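You operate a simulated robot arm through the tools that you are given. There is no shell and no other tool.

You run a simulated robot arm. Do the job below in one go: nothing can be reset, and whatever is moved stays where it is left.

## Task
Put the 32 A fuse from the ledge behind the long tank on the top of the steel table and the 10 A fuse on top of the black tape there. Stack the grey coil block labelled "24" from the top of the wide steel bench on top of the grey coil block labelled "110". Put the black pot cap from the top of the wide steel bench on the top of the narrow grey bench. Take the small blue bottle from the top of the wide steel bench and put it on the top of the narrow grey bench. Push the door shut. Switch the small red switch on. Stack the cardboard box that says "discs" from the top of the wide steel bench on top of the cardboard box marked "lamps". Take the paste jar and leave it on top of the white tube on the top of the wide steel bench. Do these in any order. Set down upright: black pot cap, small blue bottle, paste jar.

It is judged by the outcome, as a careful person would: the job done as asked, and still so three seconds after it is handed in. It fails if anything else is knocked over, pushed out of place, dropped, spilled or broken. A push-on lid holds only when it is set on centred and level and pressed home; a screw cap is set on level and turned clockwise until tight.

## Robot
A 7-joint arm with a two-finger gripper on a trunk, on a base that drives. Base frame: it is fixed to the floor where the robot stands at the start and does not move with it; the origin is under the middle of the robot, x ahead of it, y to its left, z up. Units: mm, degrees, N and s.
With the tool pointing down near the work surface it reaches from about 100 to 680 mm from the robot's upright axis, wherever it stands. Its first joint turns from -166.0 to 166.0 degrees. Places, roughly: black pot cap (5x5x6 cm) [7700, 1700, 900]; black tape (6x6x5 cm) [1600, 800, 400]; cardboard box [7750, 500, 1000]; door [7700, 2800, 1000]; fuse [2000, 750, 500]; grey coil block [7750, 2000, 750]; paste jar [7250, -250, 750]; small blue bottle (5x5x9 cm) [7500, 1700, 900]; small red switch [7800, 900, 900]; top of the narrow grey bench [5200, 3600, 800]; top of the steel table [1800, -1000, 800]; white tube (7x7x15 cm) [7900, 1800, 900]. Payload 1.71 kg.
The tool frame sits at the grasp point between the pads (the TCP): z along the fingers, y along the line on which they close. The tips reach 20 mm beyond it. The gripper opens to 96 mm. The gripper's body begins 113 mm behind the TCP.
Orientation is that of the tool frame in the base frame, as a unit quaternion [w, x, y, z]. With the fingers straight down and closing along the base's y, the tool's x points along the base's -x, its y along +y and its z along -z.

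## Interface
- The arm moves only by the tool send_rows. Its argument "series" is a list of rows, each a list of 7 numbers: the shift along the base's x, y, z in mm, then the turn, a rotation vector about the base's x, y, z in degrees, then the finger opening in mm, from 0 to 96. In form: [[x, y, z, rx, ry, rz, jaw], ...]. A call has 1 to 20 rows; each row is the pose to reach, as a shift and turn from the pose commanded when the call began. Rows are played at 5 a second. More than 50 mm and 8.6 degrees between two rows, or a gripper value outside its range, and nothing of the call is played. A pose out of reach is approached as far as the arm can. The call stops where the force on the tool passes 40 N (or 10 N more than at its start, if that is more) or the arm is blocked; 0.2 s more then pass. The fingers move at their own pace (about 153 mm/s each) and stop on an object; they squeeze with about 33 N. The grip force told is the motor's: it shows also when the fingers shut on nothing. Time passes only in rows, and 0.2 s behind the last, so rows that repeat a pose let the fingers close. The reply holds the time, the measured pose of the TCP, the force on the tool along the base axes, the opening and the grip force, in the units named above and with some noise, with the torque about the TCP (base axes, N m) and any sound that the robot's microphone picked up, and new pictures: "show" is both (left out), scene, wrist or none.
- Cameras (640 x 400 px; columns grow to the right, rows downward): "scene" is now at [42.5, 126.3, 1566.2]; the picture's right is [-0.14, -0.99, 0.00], its down [-0.70, 0.09, -0.71] and it looks along [0.70, -0.10, -0.71] (base axes); focal length 277 px, centre (320, 200). "wrist" rides on the gripper at [66, 14, -145] in the tool frame; the picture's right is [-0.21, 0.98, 0.00], its down [-0.88, -0.18, -0.45] and it looks along [-0.44, -0.09, 0.90] (tool axes); focal length 275 px, centre (320, 200). There is no depth. A picture from a camera that has moved, and an enlarged one, comes with that camera's place and axes in the base frame and with its lens. The place of the scene camera against the robot may be out by one fixed shift of up to 18 mm in any direction.
- move_column(by): slides the trunk up (or, below 0, down) by that many mm; the arm and the scene camera ride with it, the base frame stays. It gives what a move gives, with no picture.
- base_move(legs): drives the robot by 1 to 6 legs, each [ahead, turn to the left] in mm and degrees, along the robot's own axes; the way and the turn of a leg run together, so that a leg with both is an arc; at most 1500 mm and 180 degrees a leg. The arm and the cameras ride along, it lands a little off, and it stops where it bumps. It gives what a move gives, and a new picture of the scene camera.
- head_to(pan, tilt): turns the head with the scene camera to pan (to the left, within 155 degrees either way) and tilt (down, from -29 to 69), counted from straight ahead of the robot. It gives what a move gives, and a new picture of the scene camera.
- inspect(camera, box): a new picture of the part [left, top, right, bottom] of that camera's present view, enlarged. The clock stands still meanwhile.
- finish_job(): hands the job in; it is judged then, once.

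Places have to be worked out from the pictures, the camera data and where the tool is seen. Open the gripper and draw the arm clear of the work before you hand the job in, unless the task says otherwise.

The tools are called after ">>>" as name(argument=value, ...) on one line, values as JSON. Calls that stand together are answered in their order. send_rows: Moves the arm, as the interface text tells. Its arguments: {"type":"object","properties":{"series":{"type":"array","items":{"type":"array","items":{"type":"number"}}},"show":{"type":"string","enum":["both","scene","wrist","none"]}},"required":["series"]} The other tools are called the same way: move_column (by) slides the trunk up or down; base_move (legs) drives the base; head_to (pan, tilt) turns the head that bears the scene camera; inspect (camera, box) takes an enlarged picture of a part of a camera's view; finish_job () hands the job in.

At the start:

```text
t: 0.0
tcp_pos: [432.9, 76.8, 679.7]
tool_rot: [0.0, -0.002, 1.0, 0.0]
contact_force: [0.0, -0.1, 0.3]
ft_torque: [0.0, 0.03, 0.01]
width: 96.1
grip_force: 0.0
trunk travel left (down, up): [-175.0, 211.0]
robot x, y, heading: [4.3, -9.7, 0.0]
head pan, tilt: [-7.8, 44.2]
```

scene: 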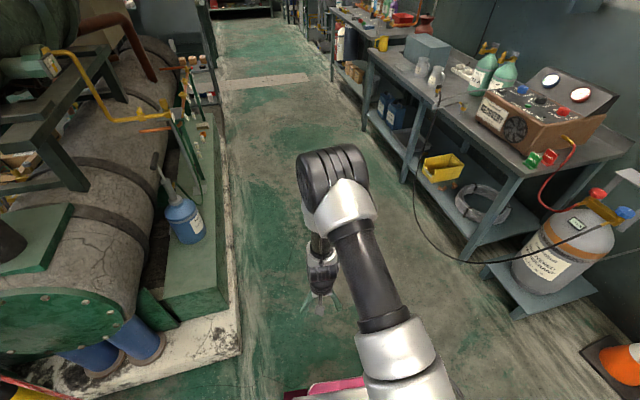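
wrist: 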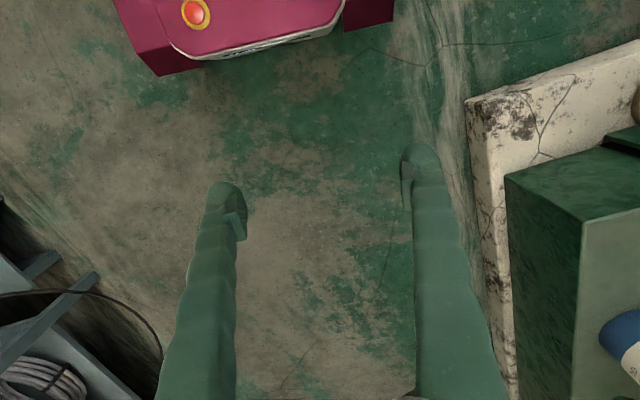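

I'll start by looking at the present scene view enlarged around the ledge by the tank and the steel table.

>>> inspect(camera="scene", box=[130, 40, 290, 140])

>>> inspect(camera="scene", box=[330, 0, 640, 194])

>>> head_to(pan=20, tilt=25)

```text
4.00 times, centred on (210, 90) of scene
camera zoom: at [42.5, 126.3, 1566.2], right [-0.14, -0.99, 0.0], down [-0.7, 0.09, -0.71], along [0.7, -0.1, -0.71], focal length 1108 px, centre (760, 640)
```

zoom: 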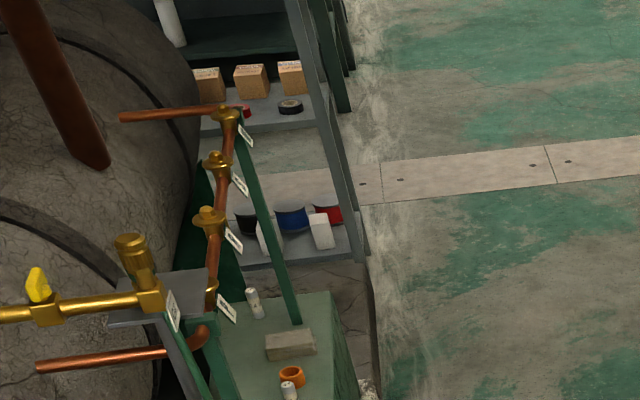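

```text
2.06 times, centred on (485, 97) of scene
camera zoom: at [42.5, 126.3, 1566.2], right [-0.14, -0.99, 0.0], down [-0.7, 0.09, -0.71], along [0.7, -0.1, -0.71], focal length 571 px, centre (-20, 412)
```

zoom: 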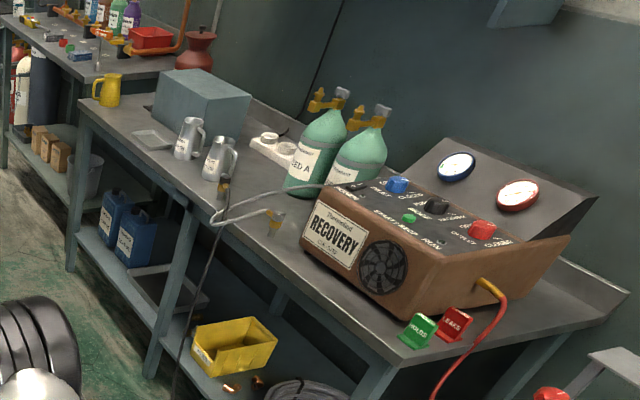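

```text
t: 0.9
tcp_pos: [423.4, 75.9, 686.8]
tool_rot: [0.007, -0.002, 1.0, 0.0]
contact_force: [0.2, -0.6, -0.6]
ft_torque: [0.01, -0.02, 0.03]
width: 95.8
grip_force: 0.0
trunk travel left (down, up): [-175.0, 211.0]
robot x, y, heading: [2.3, -10.1, -0.2]
head pan, tilt: [20.0, 25.0]
camera scene: at [48.1, 168.8, 1595.5], right [0.34, -0.94, -0.01], down [-0.41, -0.14, -0.9], along [0.84, 0.31, -0.44], focal length 277 px, centre (320, 200)
```

scene: 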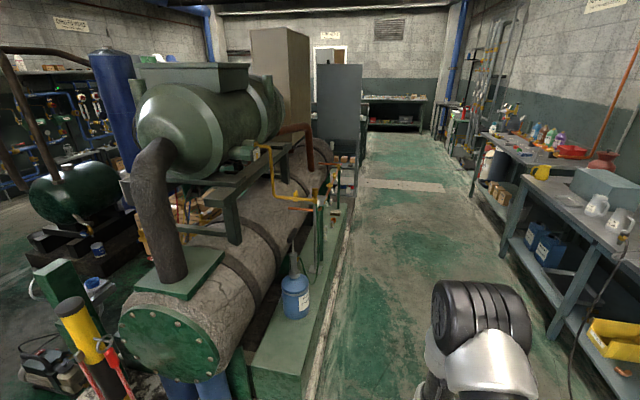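

The corridor ahead is free along y≈0; the ledge with the fuses is to the left at x≈1.6–2.3 m. I drive ahead 1300 mm and then look left.

>>> base_move(legs=[[1300, 0]])

>>> head_to(pan=55, tilt=45)

```text
t: 7.9
tcp_pos: [1713.4, 96.4, 686.5]
tool_rot: [0.007, -0.011, 1.0, -0.001]
contact_force: [0.1, -0.3, 0.2]
ft_torque: [0.01, 0.01, 0.01]
width: 96.0
grip_force: 0.0
trunk travel left (down, up): [-175.0, 211.0]
robot x, y, heading: [1293.5, 0.4, 0.9]
head pan, tilt: [20.0, 25.0]
camera scene: at [1337.3, 182.0, 1595.5], right [0.36, -0.93, -0.01], down [-0.41, -0.15, -0.9], along [0.84, 0.33, -0.44], focal length 277 px, centre (320, 200)
```

scene: 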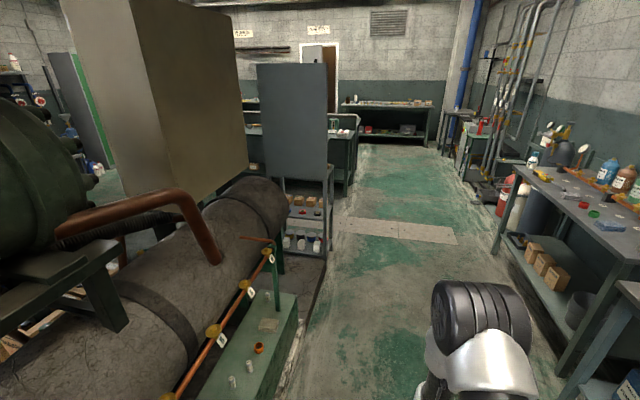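

```text
t: 8.9
tcp_pos: [1703.5, 95.7, 692.8]
tool_rot: [0.015, -0.011, 1.0, 0.0]
contact_force: [-0.8, -0.4, 0.1]
ft_torque: [0.0, 0.01, -0.02]
width: 95.9
grip_force: 0.0
trunk travel left (down, up): [-175.0, 211.0]
robot x, y, heading: [1293.5, 3.7, 0.9]
head pan, tilt: [55.0, 45.0]
camera scene: at [1296.1, 216.3, 1565.6], right [0.83, -0.56, -0.01], down [-0.41, -0.59, -0.7], along [0.38, 0.59, -0.71], focal length 277 px, centre (320, 200)
```

scene: 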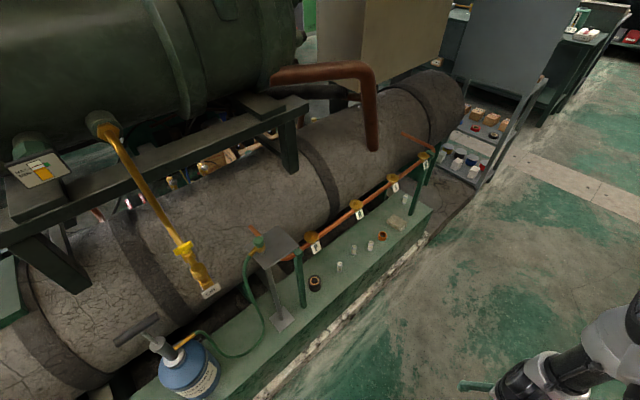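

>>> inspect(camera="scene", box=[290, 170, 450, 270])

>>> inspect(camera="scene", box=[290, 240, 370, 290])

>>> inspect(camera="scene", box=[345, 210, 425, 260])

```text
4.00 times, centred on (370, 220) of scene
camera zoom: at [1296.1, 216.3, 1565.6], right [0.83, -0.56, -0.01], down [-0.41, -0.59, -0.7], along [0.38, 0.59, -0.71], focal length 1108 px, centre (120, 120)
```

zoom: 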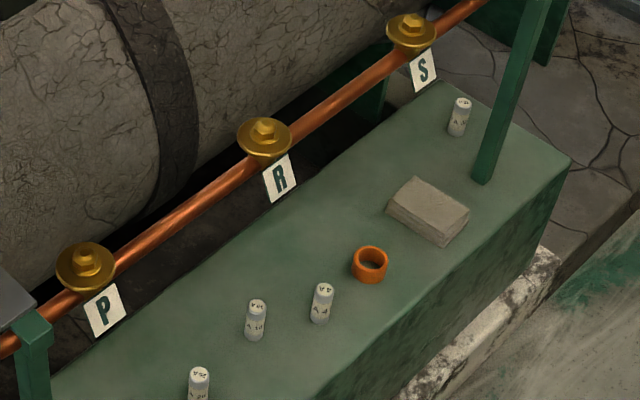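

```text
8.00 times, centred on (330, 265) of scene
camera zoom: at [1296.1, 216.3, 1565.6], right [0.83, -0.56, -0.01], down [-0.41, -0.59, -0.7], along [0.38, 0.59, -0.71], focal length 2216 px, centre (240, -320)
```

zoom: 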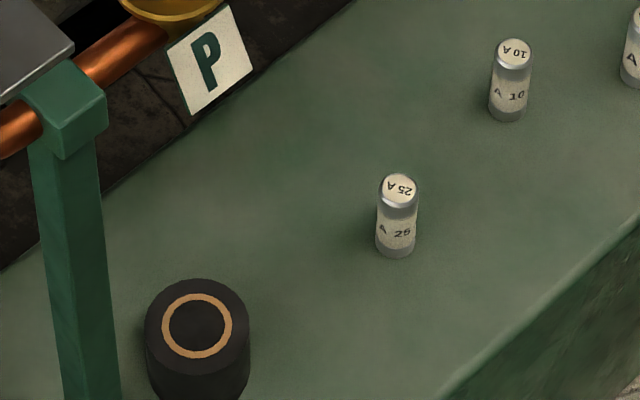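

```text
8.00 times, centred on (385, 235) of scene
camera zoom: at [1296.1, 216.3, 1565.6], right [0.83, -0.56, -0.01], down [-0.41, -0.59, -0.7], along [0.38, 0.59, -0.71], focal length 2216 px, centre (-200, -80)
```

zoom: 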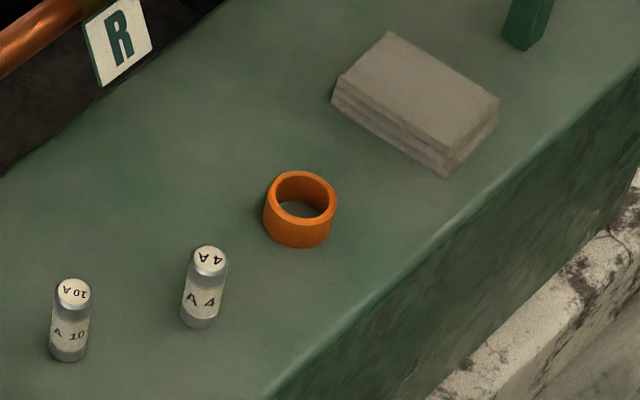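

>>> inspect(camera="scene", box=[390, 185, 422, 205])

>>> inspect(camera="scene", box=[250, 220, 330, 340])

```text
16.00 times, centred on (406, 195) of scene
camera zoom: at [1296.1, 216.3, 1565.6], right [0.83, -0.56, -0.01], down [-0.41, -0.59, -0.7], along [0.38, 0.59, -0.71], focal length 4431 px, centre (-1056, 280)
```

zoom: 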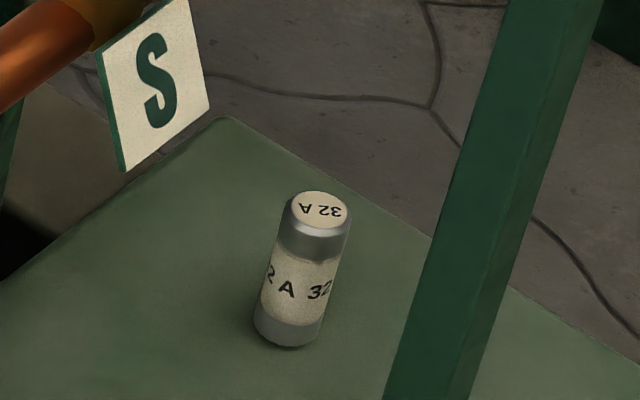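

```text
3.33 times, centred on (290, 280) of scene
camera zoom: at [1296.1, 216.3, 1565.6], right [0.83, -0.56, -0.01], down [-0.41, -0.59, -0.7], along [0.38, 0.59, -0.71], focal length 923 px, centre (420, -67)
```

zoom: 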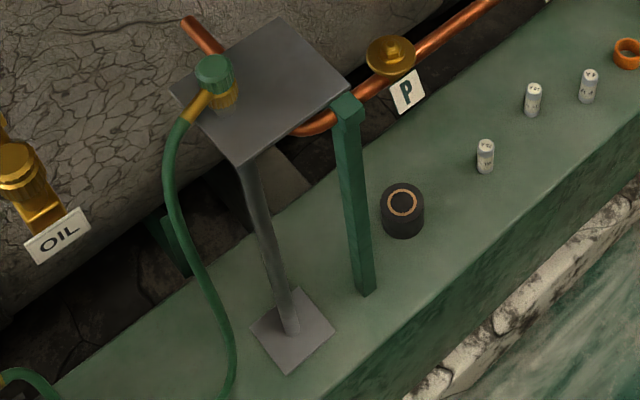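

The fuses stand upright in the order 25 A, 10 A, 4 A, … 32 A on the green ledge (z≈380), under a copper pipe at z≈810; the tape is at about (1596, 746). I drive alongside and turn to face the ledge.

>>> base_move(legs=[[430, 0], [0, 95]])

>>> head_to(pan=0, tilt=50)

```text
t: 16.4
tcp_pos: [1612.1, 416.1, 693.0]
tool_rot: [-0.01, 0.735, -0.678, -0.011]
contact_force: [1.4, -0.1, -0.8]
ft_torque: [-0.03, 0.0, -0.01]
width: 96.0
grip_force: 0.0
trunk travel left (down, up): [-175.0, 211.0]
robot x, y, heading: [1733.4, 12.7, 94.5]
head pan, tilt: [55.0, 45.0]
camera scene: at [1507.1, -1.1, 1565.6], right [0.51, 0.86, -0.01], down [0.61, -0.37, -0.7], along [-0.61, 0.35, -0.71], focal length 277 px, centre (320, 200)
```

scene: 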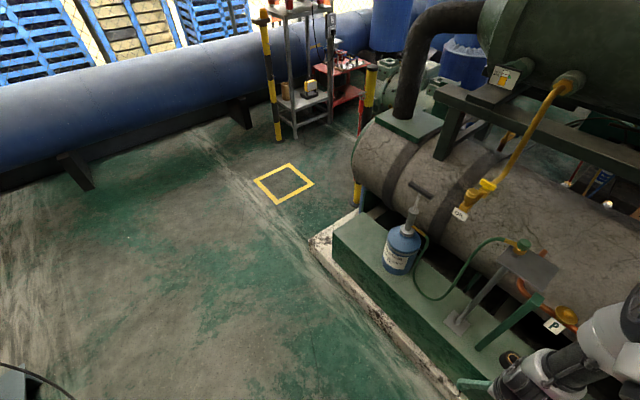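

```text
t: 17.6
tcp_pos: [1613.7, 404.1, 700.7]
tool_rot: [-0.015, 0.735, -0.677, -0.016]
contact_force: [-0.3, -0.2, 0.3]
ft_torque: [0.03, 0.0, -0.04]
width: 96.3
grip_force: 0.1
trunk travel left (down, up): [-175.0, 211.0]
robot x, y, heading: [1732.6, 12.5, 94.6]
head pan, tilt: [0.0, 50.0]
camera scene: at [1571.0, 34.2, 1558.2], right [1.0, 0.08, 0.0], down [0.06, -0.77, -0.63], along [-0.05, 0.63, -0.78], focal length 277 px, centre (320, 200)
```

scene: 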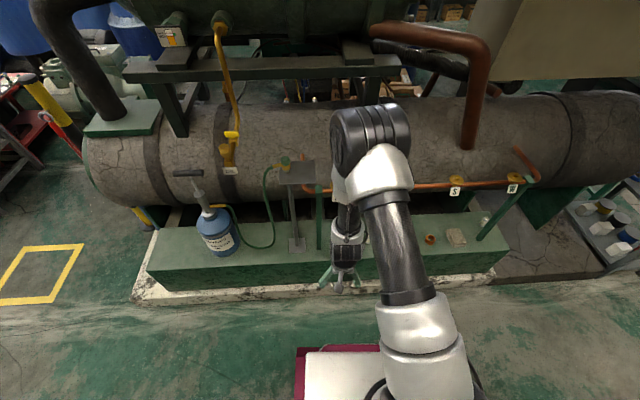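

I'm facing the ledge, with the arm clear of the pipe. I'll tilt the tool 45° forward and bring it in front of the 10 A fuse to view it with the wrist camera.

>>> send_rows(series=[[24, 10, -5, 4.5, 0, 0, 96], [48, 30, -10, 9, 0, 0, 96], [72, 50, -20, 13.5, 0, 0, 96], [96, 70, -35, 18, 0, 0, 96], [120, 95, -50, 22.5, 0, 0, 96], [144, 120, -70, 27, 0, 0, 96], [168, 145, -90, 31.5, 0, 0, 96], [192, 170, -110, 36, 0, 0, 96], [216, 190, -125, 40.5, 0, 0, 96], [240, 205, -135, 45, 0, 0, 96], [240, 205, -135, 45, 0, 0, 96]])

```text
t: 20.1
tcp_pos: [1854.8, 608.4, 562.9]
tool_rot: [-0.296, 0.673, -0.62, -0.275]
contact_force: [0.7, -0.2, -0.6]
ft_torque: [0.01, -0.01, -0.02]
width: 96.0
grip_force: 0.0
trunk travel left (down, up): [-175.0, 211.0]
robot x, y, heading: [1734.2, 9.2, 94.5]
head pan, tilt: [0.0, 50.0]
camera scene: at [1571.5, 34.4, 1558.3], right [1.0, 0.08, 0.0], down [0.06, -0.77, -0.63], along [-0.05, 0.63, -0.78], focal length 277 px, centre (320, 200)
camera wrist: at [1845.8, 456.5, 613.3], right [-0.99, 0.08, 0.1], down [0.11, 0.27, 0.96], along [0.05, 0.96, -0.28], focal length 275 px, centre (320, 200)
```

scene: 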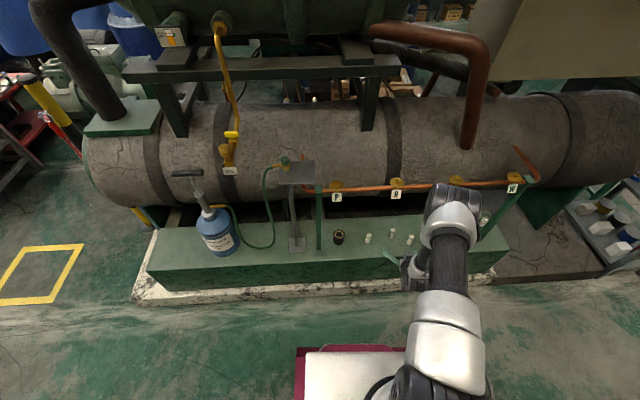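
wrist: 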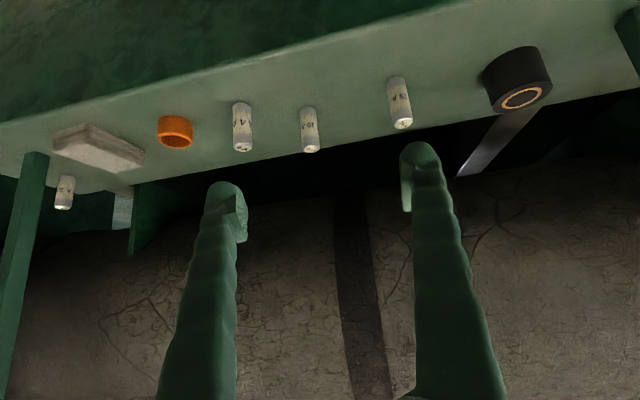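

The wrist view puts the 10 A fuse at about (1870, 796), ledge near z=380. I'll zoom in on the tape top and the fuse.

>>> inspect(camera="wrist", box=[470, 35, 566, 95])

>>> inspect(camera="wrist", box=[470, 65, 566, 125])

>>> inspect(camera="wrist", box=[220, 70, 420, 195])

>>> inspect(camera="scene", box=[310, 210, 374, 250])

```text
6.67 times, centred on (518, 65) of wrist
camera zoom: at [1845.8, 456.5, 613.3], right [-0.99, 0.08, 0.1], down [0.11, 0.27, 0.96], along [0.05, 0.96, -0.28], focal length 1835 px, centre (-1000, 1100)
```

zoom: 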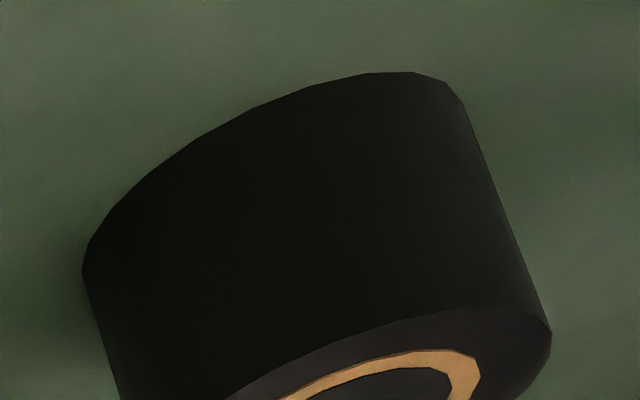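

```text
6.67 times, centred on (518, 95) of wrist
camera zoom: at [1845.8, 456.5, 613.3], right [-0.99, 0.08, 0.1], down [0.11, 0.27, 0.96], along [0.05, 0.96, -0.28], focal length 1835 px, centre (-1000, 900)
```

zoom: 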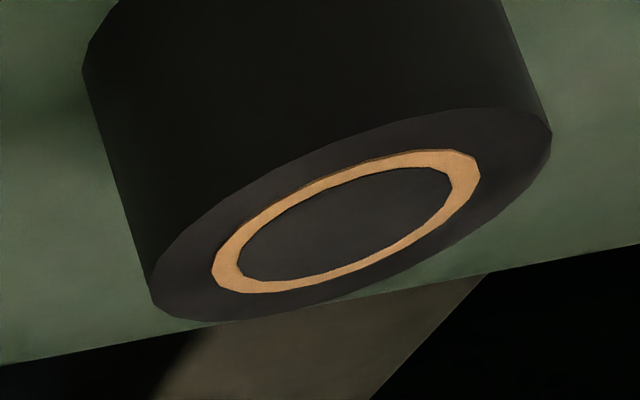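

```text
3.20 times, centred on (320, 132) of wrist
camera zoom: at [1845.8, 456.5, 613.3], right [-0.99, 0.08, 0.1], down [0.11, 0.27, 0.96], along [0.05, 0.96, -0.28], focal length 881 px, centre (320, 416)
```

zoom: 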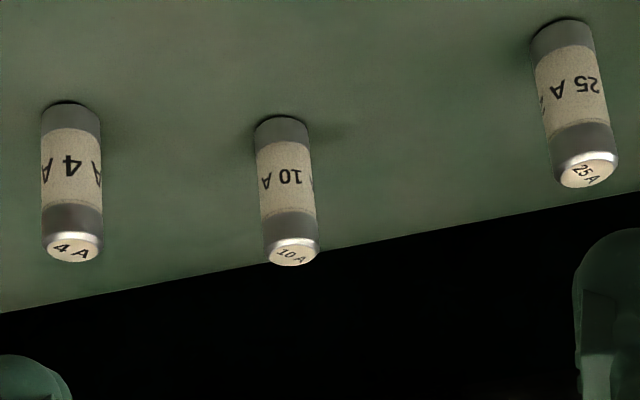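

```text
10.00 times, centred on (342, 230) of scene
camera zoom: at [1571.5, 34.4, 1558.3], right [1.0, 0.08, 0.0], down [0.06, -0.77, -0.63], along [-0.05, 0.63, -0.78], focal length 2770 px, centre (100, -100)
```

zoom: 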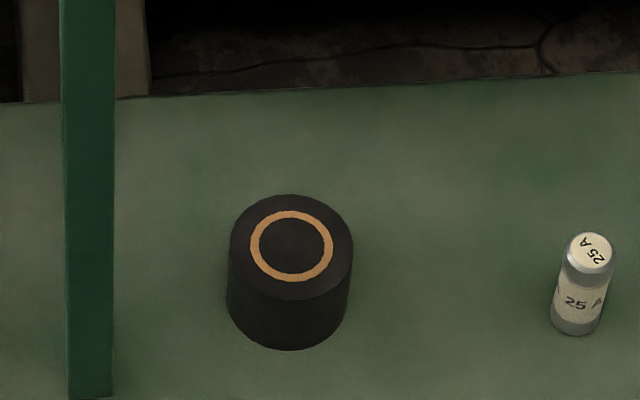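

The tape top is a closed flat disc, so the fuse can stand upright on it. I level the roll by 3°, narrow the fingers to 64 mm and move in along the tool axis onto the 10 A fuse at (1868, 796, ~418).

>>> send_rows(series=[[9, 40, -27, 0, 1.7, 0, 64], [17, 80, -55, 0, 3.3, 0, 64], [17, 110, -80, 0, 3.3, 0, 64], [16, 130, -97, 0, 3.3, 0, 64], [15, 130, -97, 0, 3.3, 0, 64]])

```text
t: 21.2
tcp_pos: [1870.9, 740.3, 468.4]
tool_rot: [-0.279, 0.664, -0.629, -0.292]
contact_force: [0.4, 0.2, 0.6]
ft_torque: [0.01, 0.0, -0.01]
width: 64.1
grip_force: 0.1
trunk travel left (down, up): [-175.0, 211.0]
robot x, y, heading: [1732.9, 9.7, 94.2]
head pan, tilt: [0.0, 50.0]
camera scene: at [1571.2, 34.4, 1558.2], right [1.0, 0.08, 0.0], down [0.06, -0.77, -0.63], along [-0.05, 0.63, -0.78], focal length 277 px, centre (320, 200)
camera wrist: at [1865.7, 587.6, 520.0], right [-0.98, 0.09, 0.15], down [0.17, 0.27, 0.95], along [0.04, 0.96, -0.28], focal length 275 px, centre (320, 200)
```

scene: 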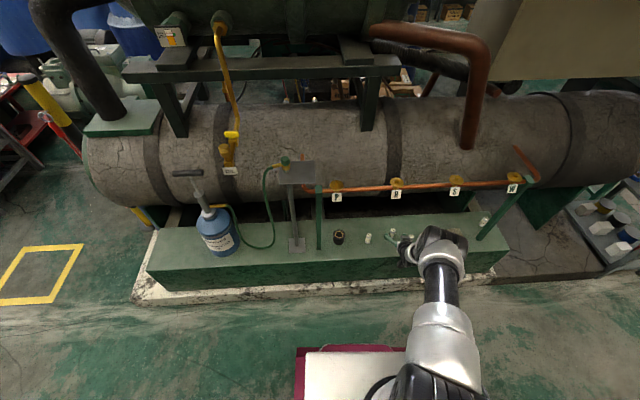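
wrist: 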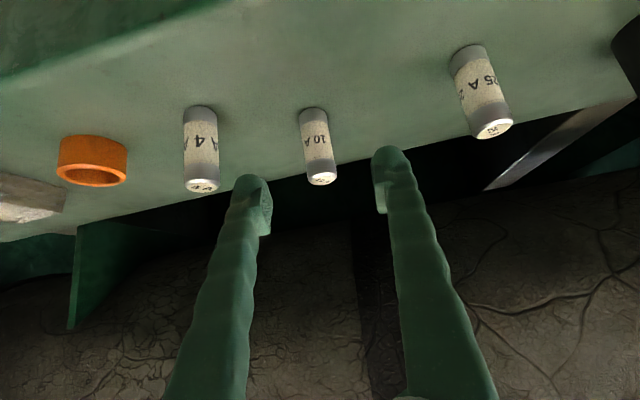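

Fuse is centred between the fingers, about 59 mm further and 50 mm lower. I advance and then close.

>>> send_rows(series=[[0, 20, -17, 0, 0, 0, 64], [0, 40, -34, 0, 0, 0, 64], [-1, 59, -50, 0, 0, 0, 64], [-1, 59, -50, 0, 0, 0, 64]])

>>> send_rows(series=[[0, 0, 0, 0, 0, 0, 40], [0, 0, 0, 0, 0, 0, 20], [0, 0, 0, 0, 0, 0, 10], [0, 0, 0, 0, 0, 0, 10]])

```text
t: 22.2
tcp_pos: [1868.4, 776.8, 440.2]
tool_rot: [-0.278, 0.664, -0.629, -0.294]
contact_force: [0.5, -0.1, 0.5]
ft_torque: [0.01, 0.04, 0.05]
width: 64.2
grip_force: 0.1
out of reach, approached as far as the arm can: row 2, 3, 4
trunk travel left (down, up): [-175.0, 211.0]
robot x, y, heading: [1732.8, 13.4, 94.5]
head pan, tilt: [0.0, 50.0]
camera scene: at [1572.2, 34.2, 1558.3], right [1.0, 0.08, 0.0], down [0.06, -0.77, -0.63], along [-0.05, 0.63, -0.78], focal length 277 px, centre (320, 200)
camera wrist: at [1861.4, 624.2, 491.3], right [-0.98, 0.08, 0.15], down [0.17, 0.27, 0.95], along [0.04, 0.96, -0.28], focal length 275 px, centre (320, 200)
```

scene: 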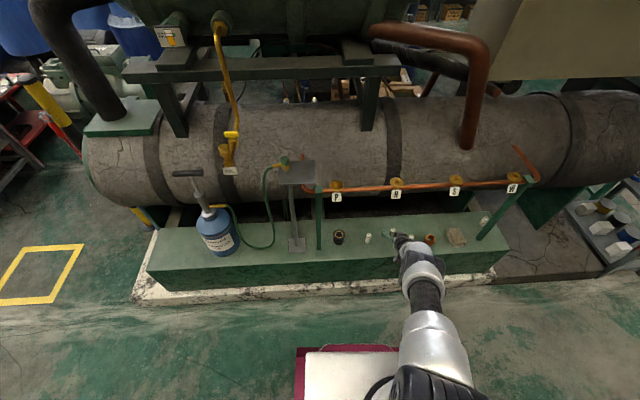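
wrist: 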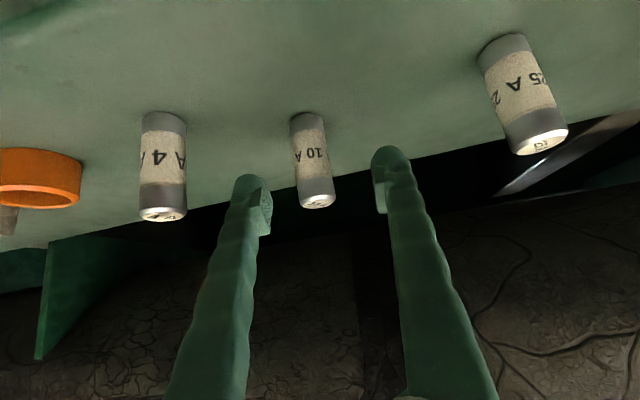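

```text
t: 23.2
tcp_pos: [1868.9, 777.5, 439.8]
tool_rot: [-0.278, 0.665, -0.628, -0.295]
contact_force: [0.1, -0.3, 0.3]
ft_torque: [0.0, 0.02, 0.02]
width: 19.6
grip_force: 32.8
trunk travel left (down, up): [-175.0, 211.0]
robot x, y, heading: [1733.9, 13.4, 94.6]
head pan, tilt: [0.0, 50.0]
camera scene: at [1571.2, 34.4, 1558.2], right [1.0, 0.08, 0.0], down [0.06, -0.77, -0.63], along [-0.05, 0.63, -0.78], focal length 277 px, centre (320, 200)
camera wrist: at [1861.6, 624.2, 491.4], right [-0.98, 0.08, 0.15], down [0.17, 0.27, 0.95], along [0.04, 0.96, -0.28], focal length 275 px, centre (320, 200)
```

scene: 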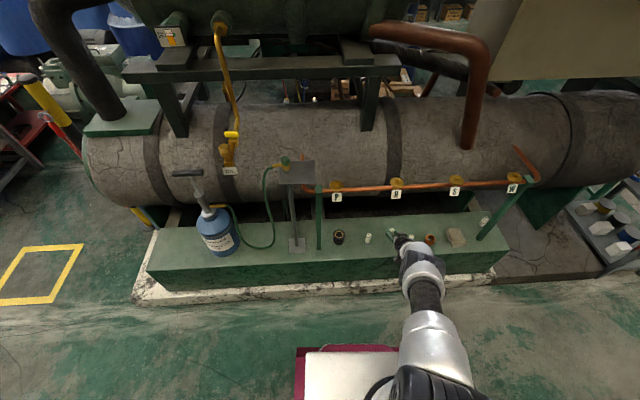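
wrist: 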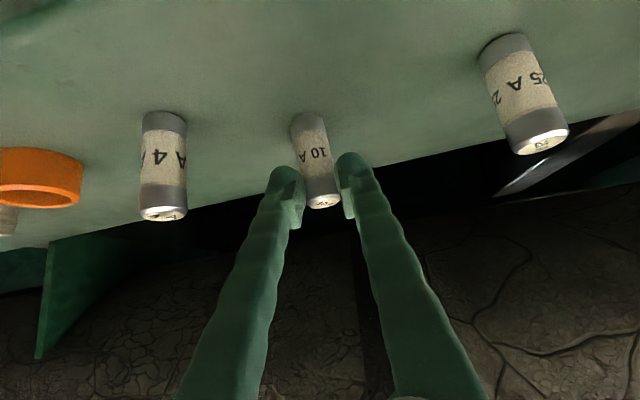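

The arm ran out of reach just short, so the fingertips hold only the fuse's top edge. I'll release, back off, and drive the base 150 mm closer.

>>> send_rows(series=[[0, 0, 0, 0, 0, 0, 40], [0, 0, 0, 0, 0, 0, 64], [0, -40, 35, 0, 0, 0, 64], [0, -80, 70, 0, 0, 0, 64], [0, -120, 100, 0, 0, 0, 64], [0, -160, 120, 0, 0, 0, 64], [0, -200, 130, 0, 0, 0, 64], [0, -240, 130, 0, 0, 0, 64]], show="wrist")

>>> base_move(legs=[[160, 0]])

```text
refused: row 3 steps farther than a row can; nothing moved
```

```text
t: 24.7
tcp_pos: [1854.3, 940.3, 439.9]
tool_rot: [-0.277, 0.665, -0.628, -0.293]
contact_force: [0.1, -0.7, 0.3]
ft_torque: [0.01, 0.0, -0.01]
width: 19.1
grip_force: 33.2
trunk travel left (down, up): [-175.0, 211.0]
robot x, y, heading: [1720.9, 174.9, 94.5]
head pan, tilt: [0.0, 50.0]
camera scene: at [1558.2, 198.8, 1558.2], right [1.0, 0.08, 0.0], down [0.06, -0.77, -0.63], along [-0.05, 0.63, -0.78], focal length 277 px, centre (320, 200)
```

scene: 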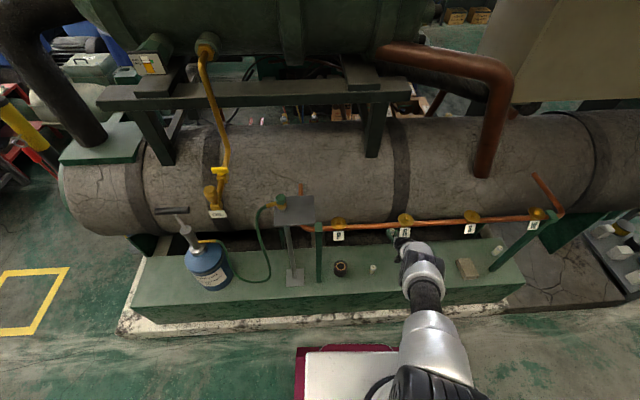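

The arm move was refused and the base drove forward with the fuse still held; I must look at the state before anything else.

>>> send_rows(series=[[0, 0, 0, 0, 0, 0, 10]])

>>> inspect(camera="scene", box=[320, 220, 480, 320])

```text
t: 25.1
tcp_pos: [1858.4, 939.6, 446.8]
tool_rot: [-0.284, 0.662, -0.626, -0.299]
contact_force: [0.1, 0.5, -0.4]
ft_torque: [-0.03, 0.01, -0.01]
width: 19.5
grip_force: 33.5
trunk travel left (down, up): [-175.0, 211.0]
robot x, y, heading: [1723.7, 177.9, 94.6]
head pan, tilt: [0.0, 50.0]
camera scene: at [1558.1, 198.3, 1558.2], right [1.0, 0.08, 0.0], down [0.06, -0.77, -0.63], along [-0.05, 0.63, -0.78], focal length 277 px, centre (320, 200)
camera wrist: at [1852.4, 787.6, 495.9], right [-0.98, 0.08, 0.15], down [0.17, 0.26, 0.95], along [0.04, 0.96, -0.27], focal length 275 px, centre (320, 200)
```

scene: 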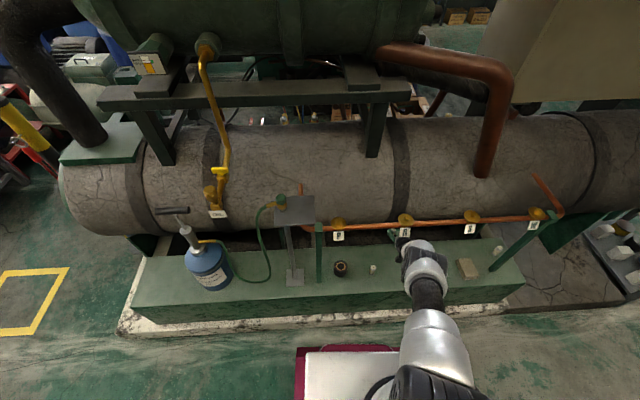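
wrist: 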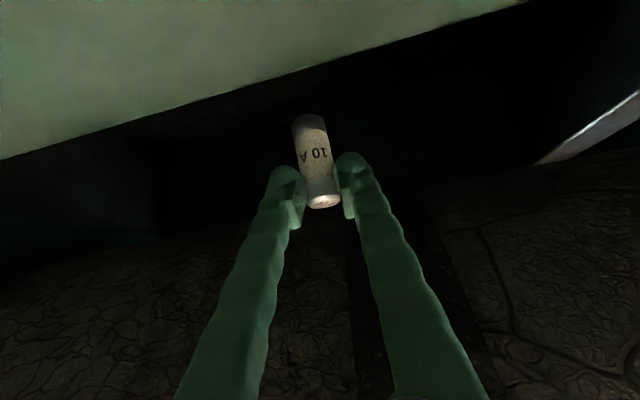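

```text
4.00 times, centred on (400, 270) of scene
camera zoom: at [1558.1, 198.3, 1558.2], right [1.0, 0.08, 0.0], down [0.06, -0.77, -0.63], along [-0.05, 0.63, -0.78], focal length 1108 px, centre (0, -80)
```

zoom: 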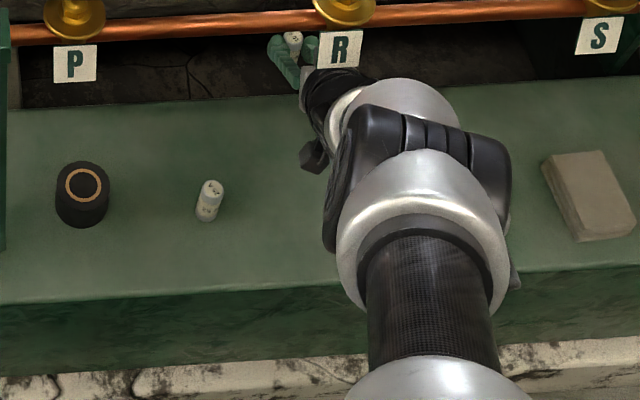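

Luckily the fuse is still held upright in the fingertips, behind the ledge's back edge. I lift it slowly and bring it back over the front, keeping below the pipe.

>>> send_rows(series=[[0, 0, 8, 0, 0, 0, 10], [0, 0, 18, 0, 0, 0, 10], [0, -8, 30, 0, 0, 0, 10], [0, -25, 45, 0, 0, 0, 10], [0, -50, 62, 0, 0, 0, 10], [0, -85, 78, 0, 0, 0, 10], [0, -120, 92, 0, 0, 0, 10], [0, -160, 105, 0, 0, 0, 10], [0, -200, 110, 0, 0, 0, 10], [0, -240, 110, 0, 0, 0, 10], [0, -260, 110, 0, 0, 0, 10], [0, -260, 110, 0, 0, 0, 10]])

```text
t: 27.7
tcp_pos: [1854.4, 674.7, 560.6]
tool_rot: [-0.283, 0.663, -0.626, -0.298]
contact_force: [0.4, -0.6, 0.4]
ft_torque: [-0.03, -0.01, 0.0]
width: 18.7
grip_force: 32.9
trunk travel left (down, up): [-175.0, 211.0]
robot x, y, heading: [1721.4, 176.6, 94.6]
head pan, tilt: [0.0, 50.0]
camera scene: at [1558.1, 198.4, 1558.2], right [1.0, 0.08, 0.0], down [0.06, -0.77, -0.63], along [-0.05, 0.63, -0.78], focal length 277 px, centre (320, 200)
camera wrist: at [1848.7, 521.3, 609.1], right [-0.98, 0.08, 0.15], down [0.17, 0.26, 0.95], along [0.04, 0.96, -0.27], focal length 275 px, centre (320, 200)
```

scene: 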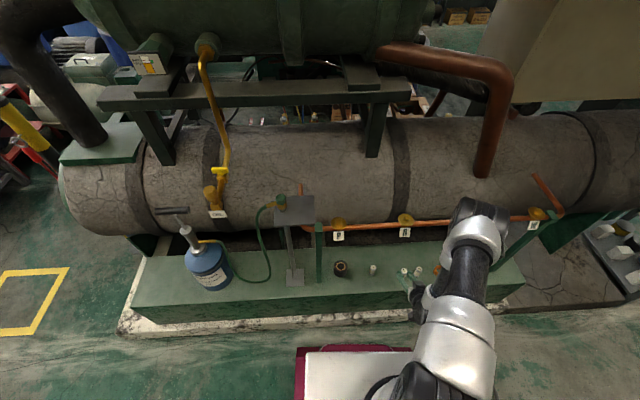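
wrist: 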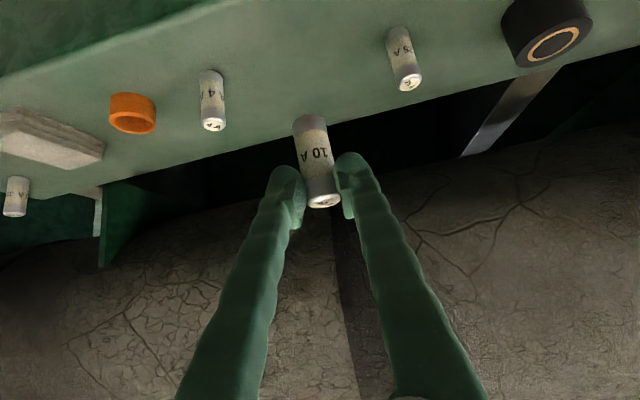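

The 10 A fuse is held upright, its base about 58 mm under the TCP; 4 A and 25 A still stand. I carry it in front of the tape at x≈1617 with a slight left yaw to stay clear of the green post.

>>> send_rows(series=[[-40, 0, 0, 0, 0, 1.3, 10], [-80, 0, 0, 0, 0, 2.7, 10], [-120, 0, 0, 0, 0, 4, 10], [-160, 0, 0, 0, 0, 5.3, 10], [-200, 5, 0, 0, 0, 6.7, 10], [-237, 10, 0, 0, 0, 8, 10], [-237, 10, 0, 0, 0, 8, 10]])

```text
t: 29.3
tcp_pos: [1619.3, 685.2, 561.4]
tool_rot: [-0.261, 0.705, -0.578, -0.318]
contact_force: [0.7, 0.2, 0.2]
ft_torque: [-0.01, -0.03, -0.01]
width: 18.4
grip_force: 33.5
trunk travel left (down, up): [-175.0, 211.0]
robot x, y, heading: [1717.3, 175.7, 94.6]
head pan, tilt: [0.0, 50.0]
camera scene: at [1557.7, 198.4, 1558.1], right [1.0, 0.08, 0.0], down [0.06, -0.77, -0.63], along [-0.05, 0.63, -0.78], focal length 277 px, centre (320, 200)
camera wrist: at [1634.5, 532.6, 610.8], right [-0.99, -0.06, 0.15], down [0.13, 0.28, 0.95], along [-0.1, 0.96, -0.27], focal length 275 px, centre (320, 200)
```

scene: 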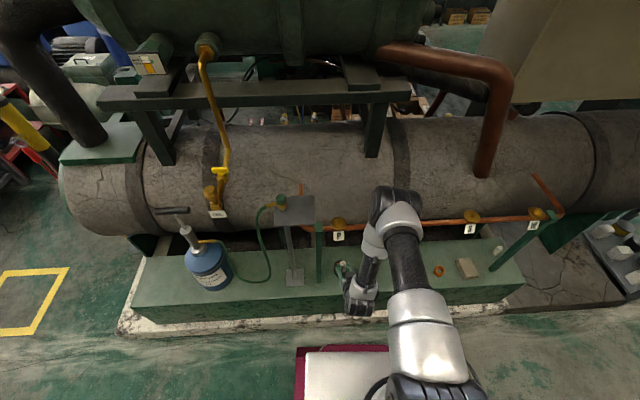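
wrist: 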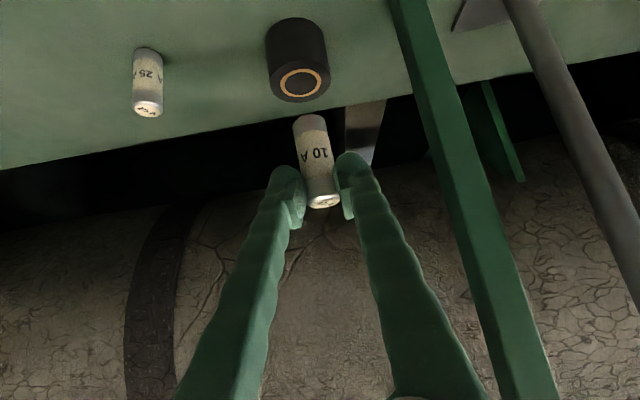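

Tape top centre computes to (1610, 754) and the held fuse axis to (1614, 707). I move over the tape and half the way down.

>>> send_rows(series=[[-1, 16, 0, 0, 0, 0, 10], [-2, 32, 0, 0, 0, 0, 10], [-4, 47, -8, 0, 0, 0, 10], [-4, 47, -28, 0, 0, 0, 10], [-4, 47, -48, 0, 0, 0, 10], [-4, 47, -56, 0, 0, 0, 10], [-4, 47, -56, 0, 0, 0, 10]])

>>> inspect(camera="wrist", box=[240, 60, 400, 220])

>>> inspect(camera="scene", box=[310, 240, 374, 290])

```text
t: 30.9
tcp_pos: [1614.3, 732.9, 507.4]
tool_rot: [-0.262, 0.704, -0.579, -0.317]
contact_force: [0.3, -0.8, -0.7]
ft_torque: [0.0, 0.01, -0.01]
width: 18.5
grip_force: 33.3
trunk travel left (down, up): [-175.0, 211.0]
robot x, y, heading: [1722.3, 180.1, 94.5]
head pan, tilt: [0.0, 50.0]
camera scene: at [1558.1, 198.4, 1558.2], right [1.0, 0.08, 0.0], down [0.06, -0.77, -0.63], along [-0.05, 0.63, -0.78], focal length 277 px, centre (320, 200)
camera wrist: at [1629.1, 579.1, 555.6], right [-0.99, -0.06, 0.15], down [0.13, 0.28, 0.95], along [-0.1, 0.96, -0.27], focal length 275 px, centre (320, 200)
```

scene: 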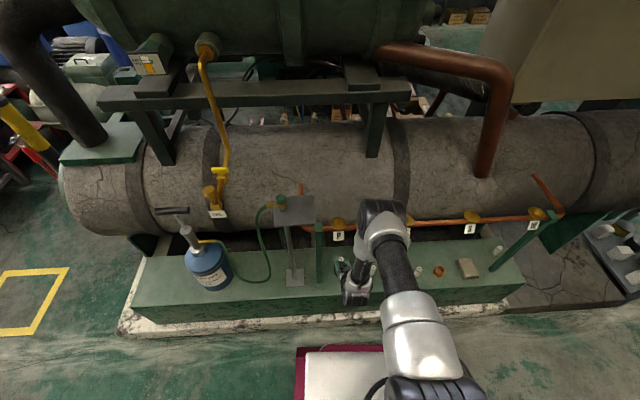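
wrist: 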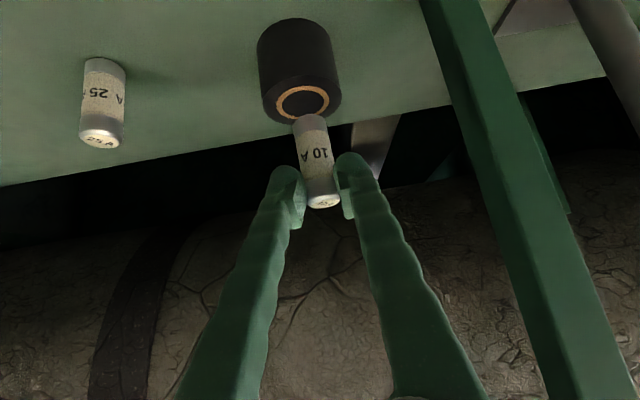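

```text
2.50 times, centred on (320, 140) of wrist
camera zoom: at [1629.1, 579.1, 555.6], right [-0.99, -0.06, 0.15], down [0.13, 0.28, 0.95], along [-0.1, 0.96, -0.27], focal length 688 px, centre (320, 350)
```

zoom: 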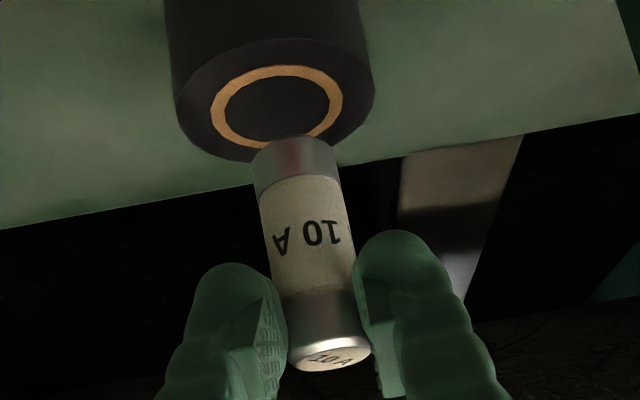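

```text
8.00 times, centred on (342, 265) of scene
camera zoom: at [1558.1, 198.4, 1558.2], right [1.0, 0.08, 0.0], down [0.06, -0.77, -0.63], along [-0.05, 0.63, -0.78], focal length 2216 px, centre (144, -320)
```

zoom: 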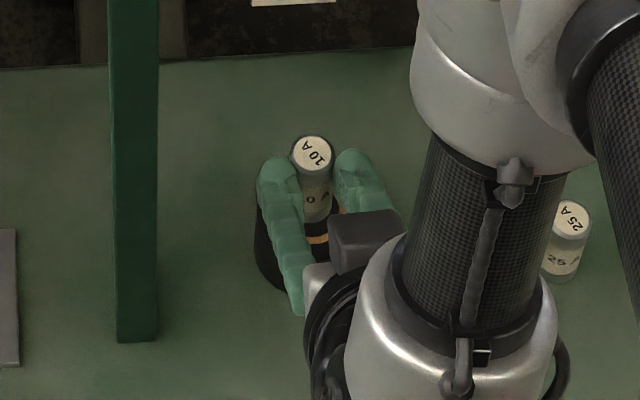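

Fuse base is roughly 14 mm above the tape, centred within a few mm. I lower in small steps and watch the force.

>>> send_rows(series=[[1, 0, -4, 0, 0, 0, 10], [2, 0, -8, 0, 0, 0, 10], [2, 0, -11, 0, 0, 0, 10], [2, 0, -11, 0, 0, 0, 10]], show="wrist")

```text
t: 31.9
tcp_pos: [1615.4, 732.1, 495.4]
tool_rot: [-0.262, 0.704, -0.578, -0.317]
contact_force: [0.3, 0.2, -0.1]
ft_torque: [-0.01, 0.01, -0.01]
width: 17.9
grip_force: 32.5
trunk travel left (down, up): [-175.0, 211.0]
robot x, y, heading: [1719.7, 176.8, 94.3]
head pan, tilt: [0.0, 50.0]
camera wrist: at [1631.3, 579.4, 543.4], right [-0.99, -0.06, 0.15], down [0.13, 0.28, 0.95], along [-0.1, 0.96, -0.27], focal length 275 px, centre (320, 200)
```

wrist: 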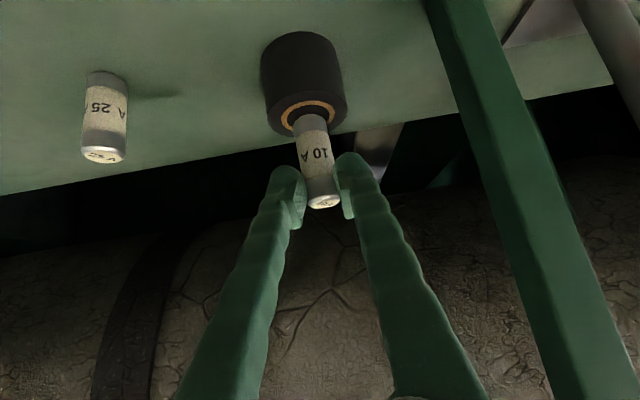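

>>> send_rows(series=[[0, 0, -2, 0, 0, 0, 10], [0, 0, -4, 0, 0, 0, 10], [0, 0, -6, 0, 0, 0, 10], [0, 0, -6, 0, 0, 0, 10]], show="wrist")

>>> inspect(camera="wrist", box=[240, 60, 400, 220])

```text
t: 32.9
tcp_pos: [1614.6, 729.6, 488.4]
tool_rot: [-0.261, 0.705, -0.578, -0.317]
contact_force: [0.2, 0.2, -0.2]
ft_torque: [-0.02, 0.01, 0.04]
width: 18.2
grip_force: 32.8
trunk travel left (down, up): [-175.0, 211.0]
robot x, y, heading: [1717.8, 178.7, 94.6]
head pan, tilt: [0.0, 50.0]
camera wrist: at [1630.3, 578.7, 537.6], right [-0.99, -0.06, 0.15], down [0.13, 0.28, 0.95], along [-0.1, 0.96, -0.27], focal length 275 px, centre (320, 200)
```

wrist: 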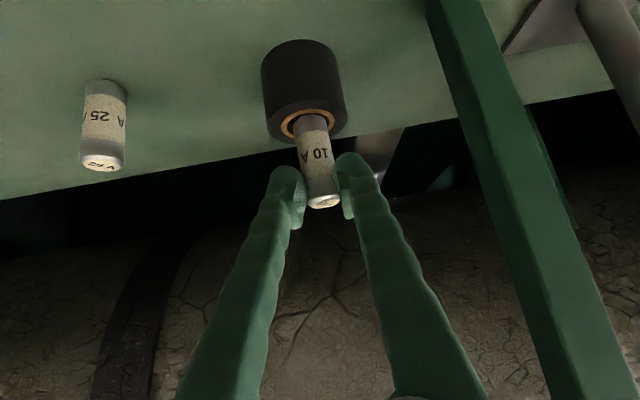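

```text
2.50 times, centred on (320, 140) of wrist
camera zoom: at [1630.3, 578.7, 537.6], right [-0.99, -0.06, 0.15], down [0.13, 0.28, 0.95], along [-0.1, 0.96, -0.27], focal length 688 px, centre (320, 350)
```

zoom: 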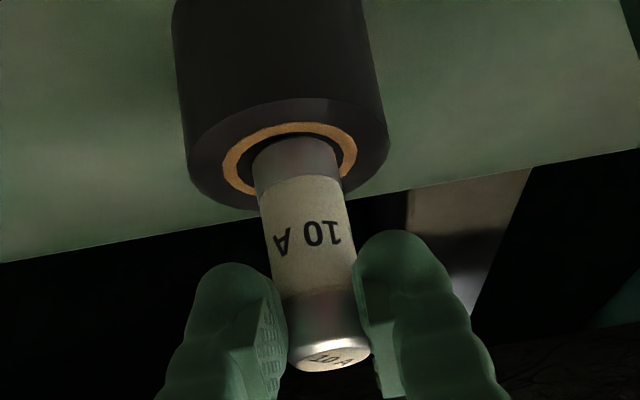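

The base looks concentric with the ring now, so contact is close. I go on in 1.5 mm steps.

>>> send_rows(series=[[0, 0, -1.5, 0, 0, 0, 10], [0, 0, -3, 0, 0, 0, 10], [0, 0, -3, 0, 0, 0, 10]], show="none")

```text
t: 33.7
tcp_pos: [1617.0, 729.5, 484.5]
tool_rot: [-0.26, 0.705, -0.579, -0.317]
contact_force: [-0.1, -0.8, 0.2]
ft_torque: [0.03, -0.02, 0.02]
width: 10.1
grip_force: 0.2
trunk travel left (down, up): [-175.0, 211.0]
robot x, y, heading: [1720.0, 178.7, 94.3]
head pan, tilt: [0.0, 50.0]
```

The jaw suddenly closed to 10 mm with no grip – the fuse slipped out. I look at once.

>>> inspect(camera="wrist", box=[220, 60, 420, 220])

>>> inspect(camera="scene", box=[310, 240, 374, 290])

```text
2.50 times, centred on (320, 140) of wrist
camera zoom: at [1631.4, 577.7, 533.6], right [-0.99, -0.06, 0.15], down [0.13, 0.28, 0.95], along [-0.1, 0.96, -0.27], focal length 688 px, centre (320, 350)
```

zoom: 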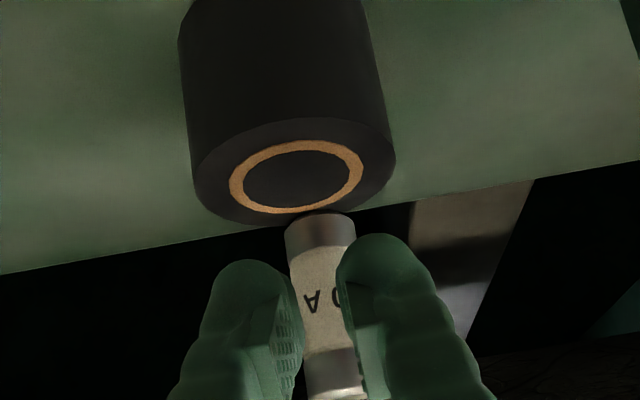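

```text
8.00 times, centred on (342, 265) of scene
camera zoom: at [1558.1, 198.6, 1558.1], right [1.0, 0.08, 0.0], down [0.06, -0.77, -0.63], along [-0.05, 0.63, -0.78], focal length 2216 px, centre (144, -320)
```

zoom: 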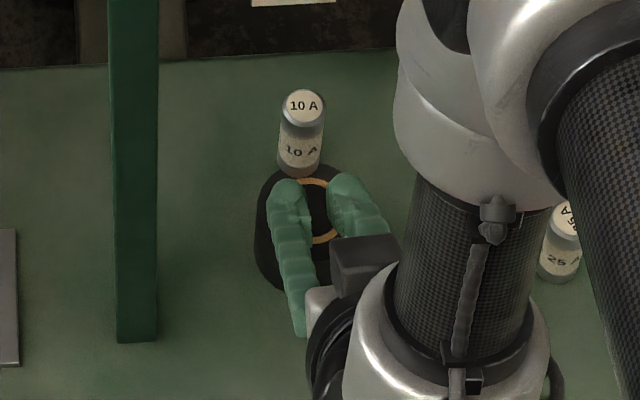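

The fuse got squeezed forward toward the tape's back edge. I retract straight back along the tool axis and look where it settles.

>>> send_rows(series=[[0, -15, 13, 0, 0, 0, 10], [0, -40, 30, 0, 0, 0, 20], [0, -75, 55, 0, 0, 0, 50], [0, -110, 80, 0, 0, 0, 64], [0, -110, 80, 0, 0, 0, 64]])

>>> inspect(camera="scene", box=[310, 230, 390, 290])

>>> inspect(camera="wrist", box=[220, 20, 420, 180])

```text
t: 34.9
tcp_pos: [1615.4, 622.7, 569.2]
tool_rot: [-0.262, 0.704, -0.579, -0.317]
contact_force: [-0.5, -0.2, -0.1]
ft_torque: [-0.01, 0.03, -0.02]
width: 63.9
grip_force: 0.0
trunk travel left (down, up): [-175.0, 211.0]
robot x, y, heading: [1721.5, 172.2, 94.4]
head pan, tilt: [0.0, 50.0]
camera scene: at [1558.1, 198.3, 1558.2], right [1.0, 0.08, 0.0], down [0.06, -0.77, -0.63], along [-0.05, 0.63, -0.78], focal length 277 px, centre (320, 200)
camera wrist: at [1629.9, 469.7, 617.6], right [-0.99, -0.06, 0.15], down [0.13, 0.28, 0.95], along [-0.1, 0.96, -0.27], focal length 275 px, centre (320, 200)
```

scene: 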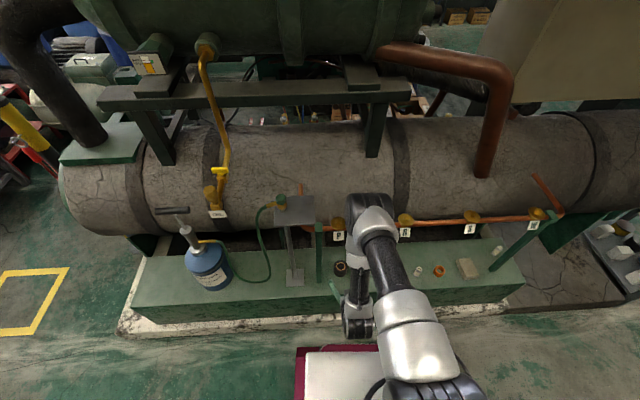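
wrist: 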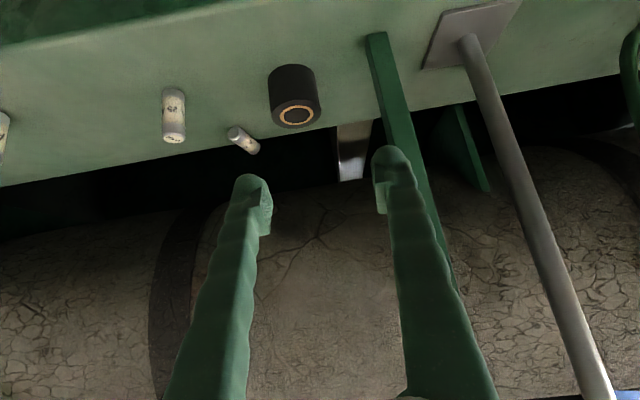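

```text
6.67 times, centred on (350, 260) of scene
camera zoom: at [1558.1, 198.3, 1558.2], right [1.0, 0.08, 0.0], down [0.06, -0.77, -0.63], along [-0.05, 0.63, -0.78], focal length 1846 px, centre (120, -200)
```

zoom: 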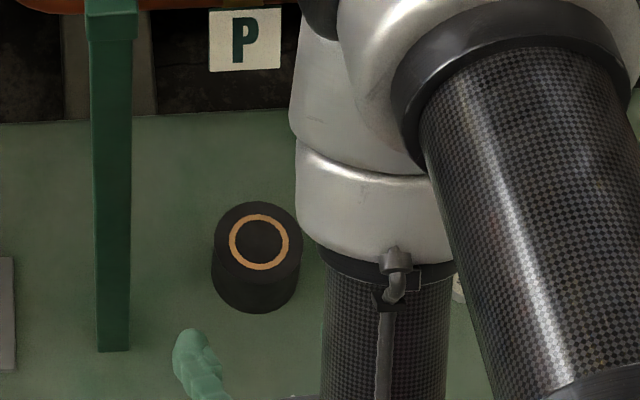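

```text
2.50 times, centred on (320, 100) of wrist
camera zoom: at [1629.9, 469.7, 617.6], right [-0.99, -0.06, 0.15], down [0.13, 0.28, 0.95], along [-0.1, 0.96, -0.27], focal length 688 px, centre (320, 450)
```

zoom: 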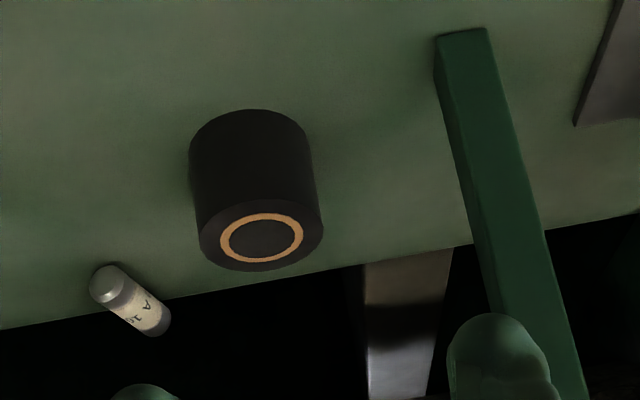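

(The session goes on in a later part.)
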